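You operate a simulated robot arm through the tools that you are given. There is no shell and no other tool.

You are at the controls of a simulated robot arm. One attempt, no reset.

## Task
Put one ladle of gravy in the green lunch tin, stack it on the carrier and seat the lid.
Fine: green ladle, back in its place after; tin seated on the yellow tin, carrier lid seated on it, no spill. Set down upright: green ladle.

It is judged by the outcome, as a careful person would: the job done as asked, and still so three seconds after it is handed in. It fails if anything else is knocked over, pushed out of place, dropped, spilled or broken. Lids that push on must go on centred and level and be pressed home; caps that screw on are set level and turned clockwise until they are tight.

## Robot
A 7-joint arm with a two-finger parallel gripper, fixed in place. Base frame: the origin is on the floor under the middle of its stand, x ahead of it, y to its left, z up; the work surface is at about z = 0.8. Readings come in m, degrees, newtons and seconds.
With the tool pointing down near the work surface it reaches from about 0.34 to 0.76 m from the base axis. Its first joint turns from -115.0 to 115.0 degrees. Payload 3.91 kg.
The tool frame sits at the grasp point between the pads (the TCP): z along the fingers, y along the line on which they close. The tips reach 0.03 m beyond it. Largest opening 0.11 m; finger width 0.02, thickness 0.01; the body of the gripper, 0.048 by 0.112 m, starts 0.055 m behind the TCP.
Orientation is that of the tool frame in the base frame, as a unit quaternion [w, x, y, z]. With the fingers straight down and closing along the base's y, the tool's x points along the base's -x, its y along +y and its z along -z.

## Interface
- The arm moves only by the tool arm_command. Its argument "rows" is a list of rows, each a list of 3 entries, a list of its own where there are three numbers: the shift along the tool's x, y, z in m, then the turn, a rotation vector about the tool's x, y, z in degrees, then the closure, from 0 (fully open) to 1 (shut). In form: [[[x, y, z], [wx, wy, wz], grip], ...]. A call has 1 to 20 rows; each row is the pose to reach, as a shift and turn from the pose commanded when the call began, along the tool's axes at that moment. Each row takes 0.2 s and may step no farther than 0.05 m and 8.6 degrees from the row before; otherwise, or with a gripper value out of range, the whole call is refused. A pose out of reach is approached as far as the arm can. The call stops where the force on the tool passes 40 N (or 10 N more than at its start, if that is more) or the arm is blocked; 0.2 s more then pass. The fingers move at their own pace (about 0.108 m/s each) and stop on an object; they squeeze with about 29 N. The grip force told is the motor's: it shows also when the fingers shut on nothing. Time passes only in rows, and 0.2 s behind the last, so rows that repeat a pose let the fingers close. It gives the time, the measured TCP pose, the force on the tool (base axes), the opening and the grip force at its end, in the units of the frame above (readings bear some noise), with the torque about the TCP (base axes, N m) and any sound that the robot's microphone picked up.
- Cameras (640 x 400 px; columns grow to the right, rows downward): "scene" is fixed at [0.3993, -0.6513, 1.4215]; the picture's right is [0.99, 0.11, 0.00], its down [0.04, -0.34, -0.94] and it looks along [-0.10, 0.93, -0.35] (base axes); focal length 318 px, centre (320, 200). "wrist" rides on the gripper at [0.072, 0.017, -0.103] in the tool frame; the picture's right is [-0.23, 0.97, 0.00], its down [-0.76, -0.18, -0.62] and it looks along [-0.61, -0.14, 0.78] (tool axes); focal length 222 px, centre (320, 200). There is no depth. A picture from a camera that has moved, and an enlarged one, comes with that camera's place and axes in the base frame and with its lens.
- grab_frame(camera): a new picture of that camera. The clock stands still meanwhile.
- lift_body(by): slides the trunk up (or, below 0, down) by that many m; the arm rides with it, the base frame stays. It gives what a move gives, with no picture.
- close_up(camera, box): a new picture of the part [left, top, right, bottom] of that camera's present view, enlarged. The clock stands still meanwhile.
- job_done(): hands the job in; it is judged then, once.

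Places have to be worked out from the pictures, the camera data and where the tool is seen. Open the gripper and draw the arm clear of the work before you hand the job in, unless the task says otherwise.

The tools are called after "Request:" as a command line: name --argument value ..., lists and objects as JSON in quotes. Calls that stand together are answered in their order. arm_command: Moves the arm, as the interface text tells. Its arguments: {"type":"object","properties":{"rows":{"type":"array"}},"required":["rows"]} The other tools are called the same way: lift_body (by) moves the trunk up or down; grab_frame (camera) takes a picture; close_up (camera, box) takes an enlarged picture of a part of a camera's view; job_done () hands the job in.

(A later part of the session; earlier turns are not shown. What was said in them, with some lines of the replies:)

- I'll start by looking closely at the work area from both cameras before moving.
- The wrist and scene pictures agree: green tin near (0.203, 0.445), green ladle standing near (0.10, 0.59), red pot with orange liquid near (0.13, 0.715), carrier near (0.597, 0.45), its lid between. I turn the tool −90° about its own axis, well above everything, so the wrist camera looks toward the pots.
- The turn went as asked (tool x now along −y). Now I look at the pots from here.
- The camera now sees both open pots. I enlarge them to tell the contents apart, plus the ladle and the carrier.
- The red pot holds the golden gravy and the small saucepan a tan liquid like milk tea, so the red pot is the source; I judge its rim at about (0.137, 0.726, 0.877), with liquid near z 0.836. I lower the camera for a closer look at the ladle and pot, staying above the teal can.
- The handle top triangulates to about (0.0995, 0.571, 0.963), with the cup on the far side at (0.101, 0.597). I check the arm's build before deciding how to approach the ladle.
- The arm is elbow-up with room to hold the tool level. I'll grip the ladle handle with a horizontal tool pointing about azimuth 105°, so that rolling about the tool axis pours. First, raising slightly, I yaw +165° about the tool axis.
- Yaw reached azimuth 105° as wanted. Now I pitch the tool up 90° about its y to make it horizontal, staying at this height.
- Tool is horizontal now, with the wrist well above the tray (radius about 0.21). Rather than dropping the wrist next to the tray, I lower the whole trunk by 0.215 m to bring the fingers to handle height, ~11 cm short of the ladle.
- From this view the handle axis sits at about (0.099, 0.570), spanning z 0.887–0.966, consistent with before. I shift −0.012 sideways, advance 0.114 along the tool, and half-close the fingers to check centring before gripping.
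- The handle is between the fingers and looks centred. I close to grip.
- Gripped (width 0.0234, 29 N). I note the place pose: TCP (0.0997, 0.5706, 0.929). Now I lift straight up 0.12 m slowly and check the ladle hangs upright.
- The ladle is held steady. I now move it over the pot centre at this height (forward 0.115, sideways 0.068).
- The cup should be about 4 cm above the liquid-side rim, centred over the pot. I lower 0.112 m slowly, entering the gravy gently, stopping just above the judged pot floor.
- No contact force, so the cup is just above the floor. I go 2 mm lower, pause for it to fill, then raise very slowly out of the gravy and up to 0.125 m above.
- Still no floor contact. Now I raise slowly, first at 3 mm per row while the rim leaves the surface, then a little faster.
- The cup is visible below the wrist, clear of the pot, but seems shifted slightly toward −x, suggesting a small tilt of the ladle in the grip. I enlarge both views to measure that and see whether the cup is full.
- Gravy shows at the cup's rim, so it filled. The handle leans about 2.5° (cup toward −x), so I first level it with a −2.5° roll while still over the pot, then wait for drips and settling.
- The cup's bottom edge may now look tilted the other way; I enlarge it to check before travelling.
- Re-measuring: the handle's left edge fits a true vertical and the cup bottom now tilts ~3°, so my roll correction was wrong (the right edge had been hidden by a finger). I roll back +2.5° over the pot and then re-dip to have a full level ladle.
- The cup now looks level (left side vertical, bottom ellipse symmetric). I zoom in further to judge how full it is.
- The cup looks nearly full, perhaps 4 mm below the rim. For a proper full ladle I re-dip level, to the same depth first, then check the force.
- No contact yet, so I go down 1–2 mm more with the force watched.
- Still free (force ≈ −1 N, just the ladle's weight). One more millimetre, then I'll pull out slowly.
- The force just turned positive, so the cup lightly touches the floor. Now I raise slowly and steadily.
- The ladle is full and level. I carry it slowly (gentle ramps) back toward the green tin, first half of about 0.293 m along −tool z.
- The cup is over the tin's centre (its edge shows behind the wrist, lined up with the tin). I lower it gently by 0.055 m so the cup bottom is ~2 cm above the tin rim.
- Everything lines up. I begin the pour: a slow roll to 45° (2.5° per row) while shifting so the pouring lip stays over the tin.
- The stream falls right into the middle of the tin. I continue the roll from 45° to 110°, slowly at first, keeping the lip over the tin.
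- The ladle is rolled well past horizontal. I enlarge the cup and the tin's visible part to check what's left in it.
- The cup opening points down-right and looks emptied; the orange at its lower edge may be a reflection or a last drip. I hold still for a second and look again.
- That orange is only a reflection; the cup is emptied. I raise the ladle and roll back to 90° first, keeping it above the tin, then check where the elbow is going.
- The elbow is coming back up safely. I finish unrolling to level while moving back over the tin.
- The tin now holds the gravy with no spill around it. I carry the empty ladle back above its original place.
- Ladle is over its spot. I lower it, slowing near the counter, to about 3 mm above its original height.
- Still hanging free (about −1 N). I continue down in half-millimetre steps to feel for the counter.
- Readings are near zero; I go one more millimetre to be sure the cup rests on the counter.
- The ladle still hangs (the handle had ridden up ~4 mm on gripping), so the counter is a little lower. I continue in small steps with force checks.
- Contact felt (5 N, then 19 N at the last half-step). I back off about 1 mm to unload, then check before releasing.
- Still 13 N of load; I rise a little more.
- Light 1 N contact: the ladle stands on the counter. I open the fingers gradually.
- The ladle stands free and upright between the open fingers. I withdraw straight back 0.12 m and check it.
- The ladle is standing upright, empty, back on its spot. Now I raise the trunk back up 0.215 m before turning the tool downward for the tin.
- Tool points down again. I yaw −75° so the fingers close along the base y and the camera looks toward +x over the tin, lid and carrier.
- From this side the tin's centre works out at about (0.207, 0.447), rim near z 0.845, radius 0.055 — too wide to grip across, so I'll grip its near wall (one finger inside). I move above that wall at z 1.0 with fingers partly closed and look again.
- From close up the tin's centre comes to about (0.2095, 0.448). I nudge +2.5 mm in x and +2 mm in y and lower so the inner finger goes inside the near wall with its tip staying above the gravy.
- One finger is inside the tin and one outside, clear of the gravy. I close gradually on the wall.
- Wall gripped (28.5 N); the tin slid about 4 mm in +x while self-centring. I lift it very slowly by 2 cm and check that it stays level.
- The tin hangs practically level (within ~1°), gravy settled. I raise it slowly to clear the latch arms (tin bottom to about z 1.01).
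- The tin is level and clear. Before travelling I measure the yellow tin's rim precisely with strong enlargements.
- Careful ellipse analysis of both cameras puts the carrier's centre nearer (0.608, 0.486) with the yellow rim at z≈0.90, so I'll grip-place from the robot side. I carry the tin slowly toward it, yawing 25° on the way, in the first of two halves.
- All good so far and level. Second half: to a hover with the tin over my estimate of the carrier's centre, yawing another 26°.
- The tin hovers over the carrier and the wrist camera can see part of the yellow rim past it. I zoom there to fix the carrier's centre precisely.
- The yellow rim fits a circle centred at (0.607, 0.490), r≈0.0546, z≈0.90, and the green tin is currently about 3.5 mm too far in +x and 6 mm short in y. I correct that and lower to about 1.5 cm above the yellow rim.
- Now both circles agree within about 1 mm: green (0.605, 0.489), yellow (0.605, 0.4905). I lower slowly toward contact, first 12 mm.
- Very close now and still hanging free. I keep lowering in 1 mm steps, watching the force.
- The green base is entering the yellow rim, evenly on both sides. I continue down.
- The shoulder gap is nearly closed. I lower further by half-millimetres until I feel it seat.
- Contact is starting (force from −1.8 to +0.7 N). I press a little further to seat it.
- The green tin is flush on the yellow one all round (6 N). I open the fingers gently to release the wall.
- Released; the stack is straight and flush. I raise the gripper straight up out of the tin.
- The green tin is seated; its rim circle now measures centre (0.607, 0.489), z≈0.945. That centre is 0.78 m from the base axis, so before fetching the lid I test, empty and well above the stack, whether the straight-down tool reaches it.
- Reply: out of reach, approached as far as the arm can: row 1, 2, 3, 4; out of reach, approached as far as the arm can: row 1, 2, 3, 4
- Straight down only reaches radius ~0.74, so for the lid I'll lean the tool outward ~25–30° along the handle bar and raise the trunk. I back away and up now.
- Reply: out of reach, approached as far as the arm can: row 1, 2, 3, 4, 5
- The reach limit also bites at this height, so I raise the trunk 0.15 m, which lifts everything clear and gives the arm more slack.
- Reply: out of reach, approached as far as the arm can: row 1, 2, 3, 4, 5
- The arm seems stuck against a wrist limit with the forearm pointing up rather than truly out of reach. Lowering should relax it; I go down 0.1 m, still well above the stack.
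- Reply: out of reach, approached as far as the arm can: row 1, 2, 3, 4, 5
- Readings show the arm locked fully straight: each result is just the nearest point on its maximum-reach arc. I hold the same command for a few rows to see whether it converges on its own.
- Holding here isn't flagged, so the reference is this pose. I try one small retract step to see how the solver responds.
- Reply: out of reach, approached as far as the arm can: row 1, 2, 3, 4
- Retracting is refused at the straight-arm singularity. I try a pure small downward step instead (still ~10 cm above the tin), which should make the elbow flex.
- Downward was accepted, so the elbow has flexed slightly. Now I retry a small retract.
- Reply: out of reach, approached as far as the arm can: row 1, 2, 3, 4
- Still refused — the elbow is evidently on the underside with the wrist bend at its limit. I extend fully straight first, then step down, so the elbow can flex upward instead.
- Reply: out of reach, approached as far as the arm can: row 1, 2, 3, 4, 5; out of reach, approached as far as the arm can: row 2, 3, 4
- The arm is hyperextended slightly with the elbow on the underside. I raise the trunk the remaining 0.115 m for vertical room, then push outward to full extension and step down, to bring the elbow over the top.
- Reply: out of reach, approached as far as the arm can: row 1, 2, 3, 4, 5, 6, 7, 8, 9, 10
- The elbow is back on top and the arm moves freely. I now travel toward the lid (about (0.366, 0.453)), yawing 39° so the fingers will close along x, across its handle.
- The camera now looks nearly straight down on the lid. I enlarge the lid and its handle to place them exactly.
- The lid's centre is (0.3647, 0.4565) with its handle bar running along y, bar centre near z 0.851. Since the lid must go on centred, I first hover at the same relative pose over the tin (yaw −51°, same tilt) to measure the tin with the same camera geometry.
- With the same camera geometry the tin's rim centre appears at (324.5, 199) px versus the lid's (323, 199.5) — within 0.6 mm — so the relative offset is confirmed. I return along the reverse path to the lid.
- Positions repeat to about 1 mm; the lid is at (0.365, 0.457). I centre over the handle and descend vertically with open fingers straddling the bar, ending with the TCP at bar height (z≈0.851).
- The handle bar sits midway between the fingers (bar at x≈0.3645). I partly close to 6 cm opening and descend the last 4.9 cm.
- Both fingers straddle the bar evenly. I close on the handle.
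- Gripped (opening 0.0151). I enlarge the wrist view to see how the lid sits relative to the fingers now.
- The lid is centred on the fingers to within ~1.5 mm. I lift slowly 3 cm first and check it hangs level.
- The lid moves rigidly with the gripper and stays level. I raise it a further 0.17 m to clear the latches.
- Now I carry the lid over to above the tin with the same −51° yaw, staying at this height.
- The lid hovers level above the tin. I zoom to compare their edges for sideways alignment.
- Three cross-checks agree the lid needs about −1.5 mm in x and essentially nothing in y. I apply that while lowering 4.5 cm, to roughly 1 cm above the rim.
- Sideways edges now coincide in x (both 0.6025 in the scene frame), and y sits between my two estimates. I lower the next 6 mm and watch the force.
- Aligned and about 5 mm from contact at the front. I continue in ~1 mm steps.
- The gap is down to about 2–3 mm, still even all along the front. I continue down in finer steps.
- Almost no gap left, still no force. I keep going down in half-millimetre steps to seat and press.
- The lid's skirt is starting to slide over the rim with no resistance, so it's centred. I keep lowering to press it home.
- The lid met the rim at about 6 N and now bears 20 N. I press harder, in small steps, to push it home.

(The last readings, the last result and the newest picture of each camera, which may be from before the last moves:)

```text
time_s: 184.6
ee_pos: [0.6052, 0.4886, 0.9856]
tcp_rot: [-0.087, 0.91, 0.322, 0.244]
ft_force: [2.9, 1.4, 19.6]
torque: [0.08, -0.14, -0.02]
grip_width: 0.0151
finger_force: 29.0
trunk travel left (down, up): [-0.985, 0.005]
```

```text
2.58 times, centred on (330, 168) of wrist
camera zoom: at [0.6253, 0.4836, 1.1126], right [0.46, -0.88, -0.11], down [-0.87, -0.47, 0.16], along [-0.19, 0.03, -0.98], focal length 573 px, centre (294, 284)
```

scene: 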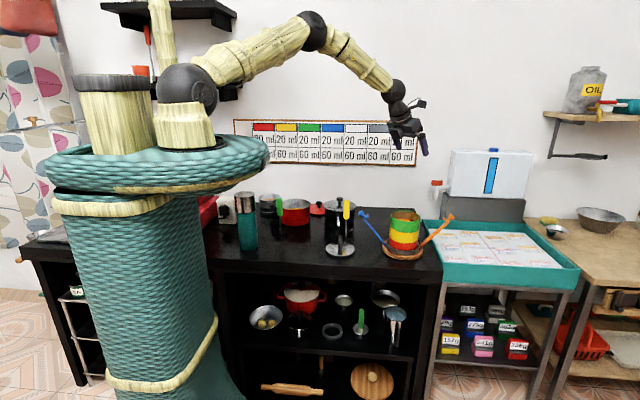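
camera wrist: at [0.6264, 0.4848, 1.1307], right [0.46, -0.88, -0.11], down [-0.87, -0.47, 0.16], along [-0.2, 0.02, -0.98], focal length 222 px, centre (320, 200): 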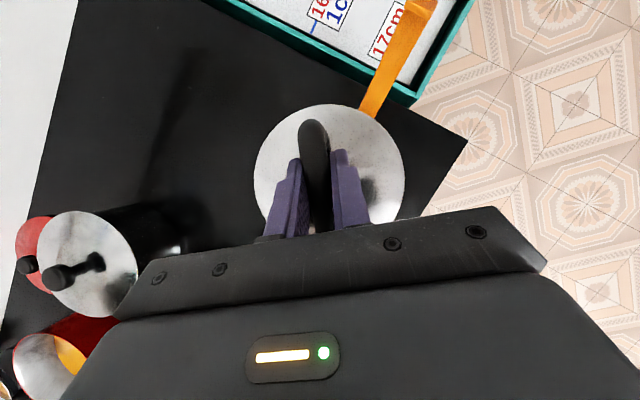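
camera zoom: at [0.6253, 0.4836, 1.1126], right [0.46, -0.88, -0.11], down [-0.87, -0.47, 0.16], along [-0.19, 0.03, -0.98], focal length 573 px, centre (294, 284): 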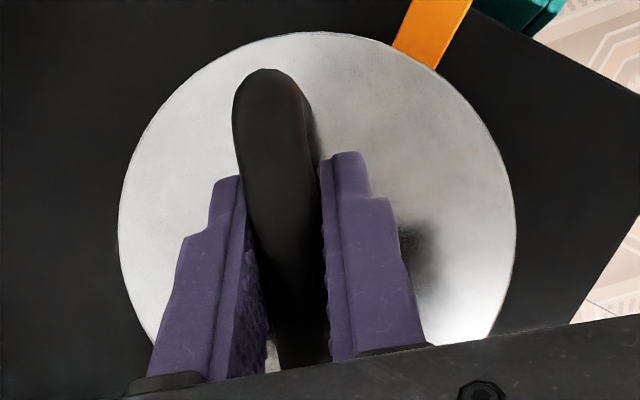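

The fingers slid ~3 mm along the bar while the lid itself didn't move, so it's against a stop but I want a firmer, balanced press. I open the fingers to straddle the bar; then I'll press the lid's top with both fingertips.

Request:
arm_command --rows '[[[0, 0, 0], [0, 0, 0], 0.84], [[0, 0, 0], [0, 0, 0], 0.8], [[0, 0, 0], [0, 0, 0], 0.7], [[0, 0, 0], [0, 0, 0], 0.6], [[0, 0, 0], [0, 0, 0], 0.6]]'

Request:
close_up --camera "scene" --box '[382, 200, 426, 235]'

Request:
close_up --camera "wrist" --box '[240, 90, 420, 245]'

```text
time_s: 185.8
ee_pos: [0.6055, 0.4899, 0.9855]
tcp_rot: [-0.085, 0.911, 0.322, 0.243]
ft_force: [0.6, -1.0, -1.3]
torque: [-0.01, 0.01, 0.01]
grip_width: 0.0437
finger_force: 0.1
trunk travel left (down, up): [-0.985, 0.005]
```

```text
11.43 times, centred on (404, 218) of scene
camera zoom: at [0.3993, -0.6513, 1.4215], right [0.99, 0.11, 0.0], down [0.04, -0.34, -0.94], along [-0.1, 0.93, -0.35], focal length 3638 px, centre (-640, 0)
```

zoom: 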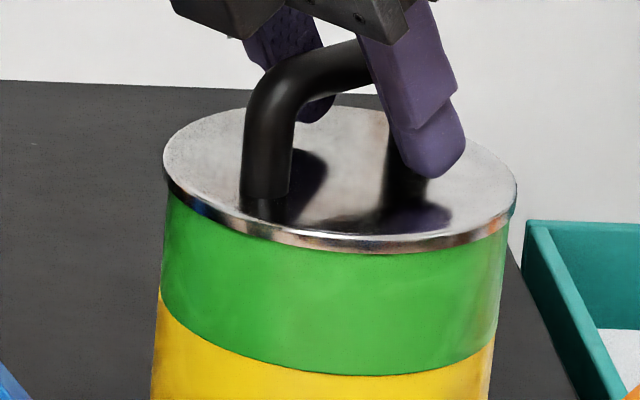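

```text
2.58 times, centred on (330, 168) of wrist
camera zoom: at [0.6262, 0.4844, 1.1106], right [0.46, -0.88, -0.11], down [-0.87, -0.47, 0.16], along [-0.2, 0.02, -0.98], focal length 573 px, centre (294, 284)
```

zoom: 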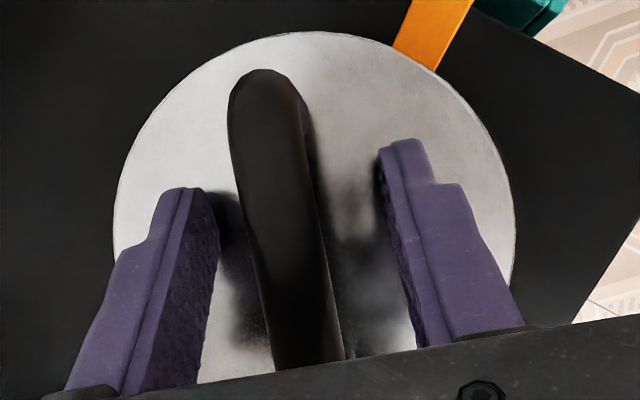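

The lid sits level and flush. I shift 6 mm inward so the tips press on the lid's centre line, and lower until they touch.

Request:
arm_command --rows '[[[-0.0026, 0, -0.0015], [0, 0, 0], 0.6], [[-0.0052, 0, -0.003], [0, 0, 0], 0.6], [[-0.0062, 0, -0.0013], [0, 0, 0], 0.6], [[-0.0072, 0, 0.0005], [0, 0, 0], 0.6], [[-0.0077, 0, 0.0013], [0, 0, 0], 0.6], [[-0.0077, 0, 0.0013], [0, 0, 0], 0.6]]'

Request:
arm_command --rows '[[[-0.0005, 0, 0.0009], [0, 0, 0], 0.6], [[-0.001, 0, 0.0017], [0, 0, 0], 0.6], [[-0.001, 0, 0.0017], [0, 0, 0], 0.6]]'

```text
time_s: 187.2
ee_pos: [0.601, 0.4861, 0.984]
tcp_rot: [-0.086, 0.91, 0.322, 0.245]
ft_force: [1.7, 1.1, 13.0]
torque: [0.06, -0.13, 0.01]
grip_width: 0.0439
finger_force: 0.2
trunk travel left (down, up): [-0.985, 0.005]
```

```text
time_s: 187.9
ee_pos: [0.6002, 0.4838, 0.9825]
tcp_rot: [-0.087, 0.91, 0.322, 0.246]
ft_force: [3.7, 3.3, 27.6]
torque: [0.16, -0.26, -0.01]
grip_width: 0.0441
finger_force: 0.1
trunk travel left (down, up): [-0.985, 0.005]
```

Tips are pressing the lid with 28 N, no further sinking. I press a touch more, up to just under the limit, then look.

Request:
arm_command --rows '[[[-0.0003, 0, 0.0005], [0, 0, 0], 0.6], [[-0.0004, 0, 0.0007], [0, 0, 0], 0.6], [[-0.0004, 0, 0.0007], [0, 0, 0], 0.6]]'

Request:
close_up --camera "scene" --box '[382, 200, 426, 235]'

Request:
close_up --camera "wrist" --box '[240, 90, 420, 245]'

```text
time_s: 188.8
ee_pos: [0.6004, 0.4862, 0.9815]
tcp_rot: [-0.087, 0.91, 0.323, 0.246]
ft_force: [2.6, 0.7, 31.6]
torque: [0.17, -0.24, -0.02]
grip_width: 0.0439
finger_force: 0.1
trunk travel left (down, up): [-0.985, 0.005]
```

```text
11.43 times, centred on (404, 218) of scene
camera zoom: at [0.3993, -0.6513, 1.4215], right [0.99, 0.11, 0.0], down [0.04, -0.34, -0.94], along [-0.1, 0.93, -0.35], focal length 3638 px, centre (-640, 0)
```

zoom: 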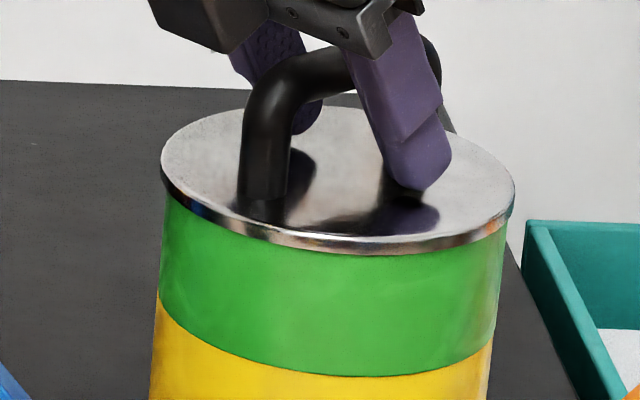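

```text
2.58 times, centred on (330, 168) of wrist
camera zoom: at [0.6205, 0.4797, 1.1078], right [0.46, -0.88, -0.11], down [-0.87, -0.47, 0.16], along [-0.19, 0.03, -0.98], focal length 573 px, centre (294, 284)
```

zoom: 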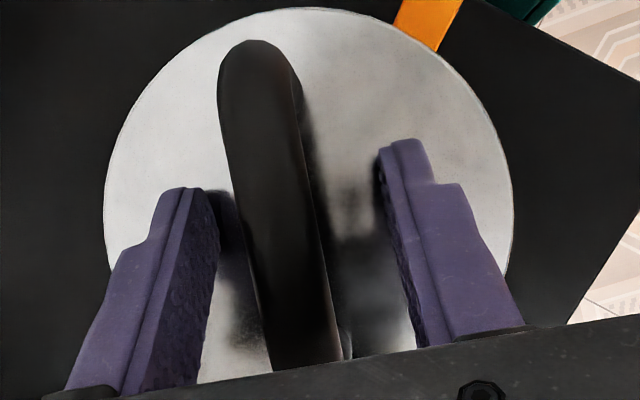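

The reaction (32 N, centred within ~9 mm of the TCP by the torque) confirms both fingertips bear on the lid evenly. I give one last firm push toward the limit.

Request:
arm_command --rows '[[[-0.0002, 0, 0.0004], [0, 0, 0], 0.6], [[-0.0004, 0, 0.0007], [0, 0, 0], 0.6], [[-0.0004, 0, 0.0007], [0, 0, 0], 0.6]]'

Request:
close_up --camera "scene" --box '[382, 205, 426, 235]'

```text
time_s: 189.6
ee_pos: [0.6001, 0.485, 0.9816]
tcp_rot: [-0.086, 0.91, 0.322, 0.246]
ft_force: [2.2, 0.9, 33.9]
torque: [0.21, -0.19, -0.02]
grip_width: 0.0442
finger_force: 0.0
trunk travel left (down, up): [-0.985, 0.005]
```

```text
13.33 times, centred on (404, 220) of scene
camera zoom: at [0.3993, -0.6513, 1.4215], right [0.99, 0.11, 0.0], down [0.04, -0.34, -0.94], along [-0.1, 0.93, -0.35], focal length 4245 px, centre (-800, -67)
```

zoom: 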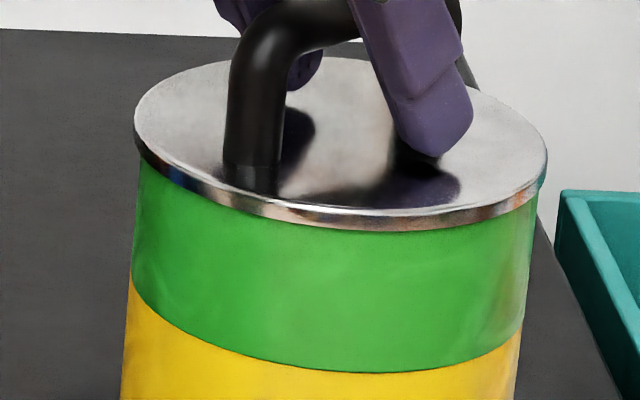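

The lid is level, centred and flush, with no further give at 34 N. I release the pressure and raise the gripper straight up off the handle.

Request:
arm_command --rows '[[[0.001, 0, -0.0017], [0, 0, 0], 0.6], [[0.003, 0, -0.0052], [0, 0, 0], 0.6], [[0.006, 0, -0.0104], [0, 0, 0], 0.6], [[0.011, 0, -0.0191], [0, 0, 0], 0.6], [[0.0185, 0, -0.0321], [0, 0, 0], 0.6], [[0.0285, 0, -0.0495], [0, 0, 0], 0.6], [[0.041, 0, -0.0712], [0, 0, 0], 0.6], [[0.0535, 0, -0.0929], [0, 0, 0], 0.6], [[0.065, 0, -0.1129], [0, 0, 0], 0.6], [[0.07, 0, -0.1216], [0, 0, 0], 0.6]]'

Request:
close_up --camera "scene" --box '[370, 190, 440, 260]'

Request:
close_up --camera "wrist" --box '[240, 90, 420, 245]'

```text
time_s: 191.8
ee_pos: [0.601, 0.4862, 1.1168]
tcp_rot: [-0.086, 0.911, 0.322, 0.242]
ft_force: [0.0, 0.6, 0.6]
torque: [-0.01, -0.03, 0.01]
grip_width: 0.0439
finger_force: 0.1
trunk travel left (down, up): [-0.985, 0.005]
```

```text
5.71 times, centred on (405, 225) of scene
camera zoom: at [0.3993, -0.6513, 1.4215], right [0.99, 0.11, 0.0], down [0.04, -0.34, -0.94], along [-0.1, 0.93, -0.35], focal length 1819 px, centre (-166, 57)
```

zoom: 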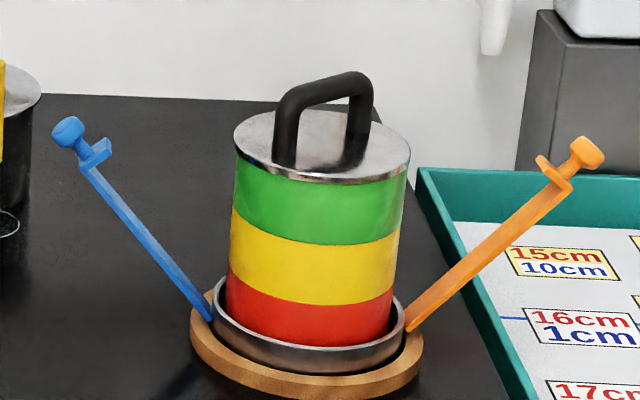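

```text
2.58 times, centred on (330, 168) of wrist
camera zoom: at [0.6216, 0.4814, 1.2422], right [0.46, -0.88, -0.11], down [-0.87, -0.47, 0.16], along [-0.2, 0.02, -0.98], focal length 573 px, centre (294, 284)
```

zoom: 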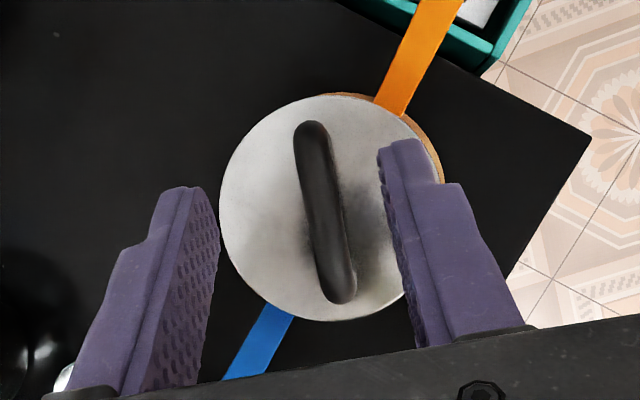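

The lid sits on the stack. I check at high zoom that it's level and flush all round, and check the ladle, pot and counter for anything disturbed or spilled.

Request:
close_up --camera "scene" --box '[385, 205, 425, 230]'

Request:
close_up --camera "scene" --box '[240, 185, 380, 265]'

Request:
grab_frame --camera "scene"

```text
16.00 times, centred on (405, 218) of scene
camera zoom: at [0.3993, -0.6513, 1.4215], right [0.99, 0.11, 0.0], down [0.04, -0.34, -0.94], along [-0.1, 0.93, -0.35], focal length 5094 px, centre (-1040, -80)
```

zoom: 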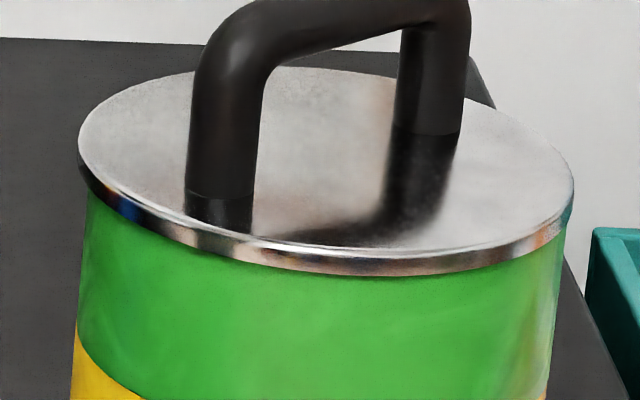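

```text
4.57 times, centred on (310, 225) of scene
camera zoom: at [0.3993, -0.6513, 1.4215], right [0.99, 0.11, 0.0], down [0.04, -0.34, -0.94], along [-0.1, 0.93, -0.35], focal length 1455 px, centre (366, 86)
```

zoom: 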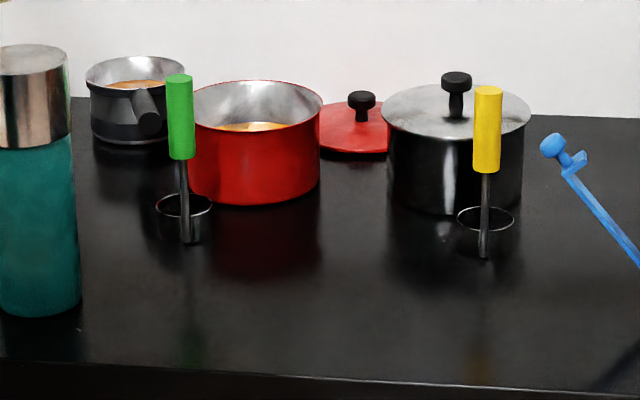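

```text
taken
```

scene: 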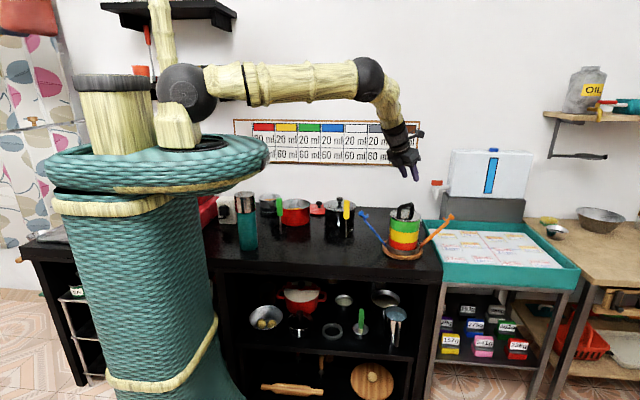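

Everything is in order: the lid is flush and level, the green ladle stands at its original spot, the counter is clean. I open the gripper and draw the arm up and back, clear of the work.

Request:
arm_command --rows '[[[0.0124, 0, -0.0217], [0, 0, 0], 0.4], [[0.0248, 0, -0.0434], [0, 0, 0], 0.2], [[0.003, 0, -0.0558], [0, 0, 0], 0], [[-0.019, 0, -0.0682], [0, 0, 0], 0], [[-0.0405, 0, -0.0806], [0, 0, 0], 0], [[-0.0622, 0, -0.093], [0, 0, 0], 0], [[-0.084, 0, -0.1055], [0, 0, 0], 0], [[-0.1054, 0, -0.1179], [0, 0, 0], 0], [[-0.1054, 0, -0.1179], [0, 0, 0], 0]]'

Request:
grab_frame --camera "scene"

Request:
grab_frame --camera "wrist"

```text
time_s: 193.8
ee_pos: [0.4838, 0.3919, 1.1668]
tcp_rot: [-0.086, 0.911, 0.323, 0.242]
ft_force: [0.1, 0.4, 0.7]
torque: [-0.01, 0.0, -0.02]
grip_width: 0.1101
finger_force: 0.1
trunk travel left (down, up): [-0.985, 0.005]
```

```text
taken
```

scene: 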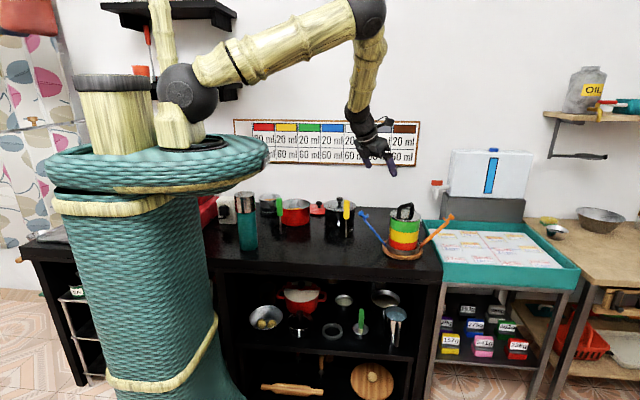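

```text
taken
camera wrist: at [0.5054, 0.3868, 1.2916], right [0.46, -0.88, -0.11], down [-0.87, -0.47, 0.16], along [-0.2, 0.02, -0.98], focal length 222 px, centre (320, 200)
```

wrist: 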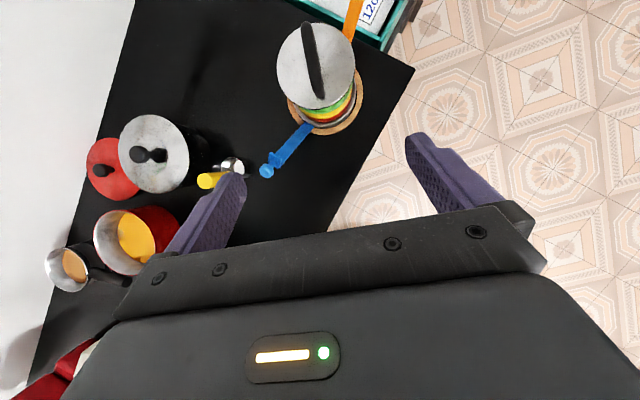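

The gripper is open and the arm is well clear. The carrier stack is straight with the lid on, the ladle is upright in its place, and nothing is spilled or moved. I hand the job in.

Request:
job_done

```text
The job is handed in.
```

I've handed in the job: the green lunch tin holds one ladle of gravy from the red pot. It sits on the yellow tin with the carrier lid on top. I haven't seen a result from the judging.

- **Gravy:** I took the red pot as the gravy. The small saucepan looked like milk tea and was out of reach anyway. The ladle came out full and the stream went into the middle of the tin. I saw no spill on the counter afterwards.
- **Green ladle:** It stands upright on its original spot, within about 4 mm of where it started and turned very slightly.
- **Tin:** The green tin is flush on the yellow one all the way round.
- **Lid:** It looked level, centred and flush. I pressed it with up to 34 N until it stopped moving. There was no click, so the only sign it is fully home is that it gave no further.

The two carrier latches are still open, since you didn't ask for them to be closed. The gripper is open and the arm is clear of the work.
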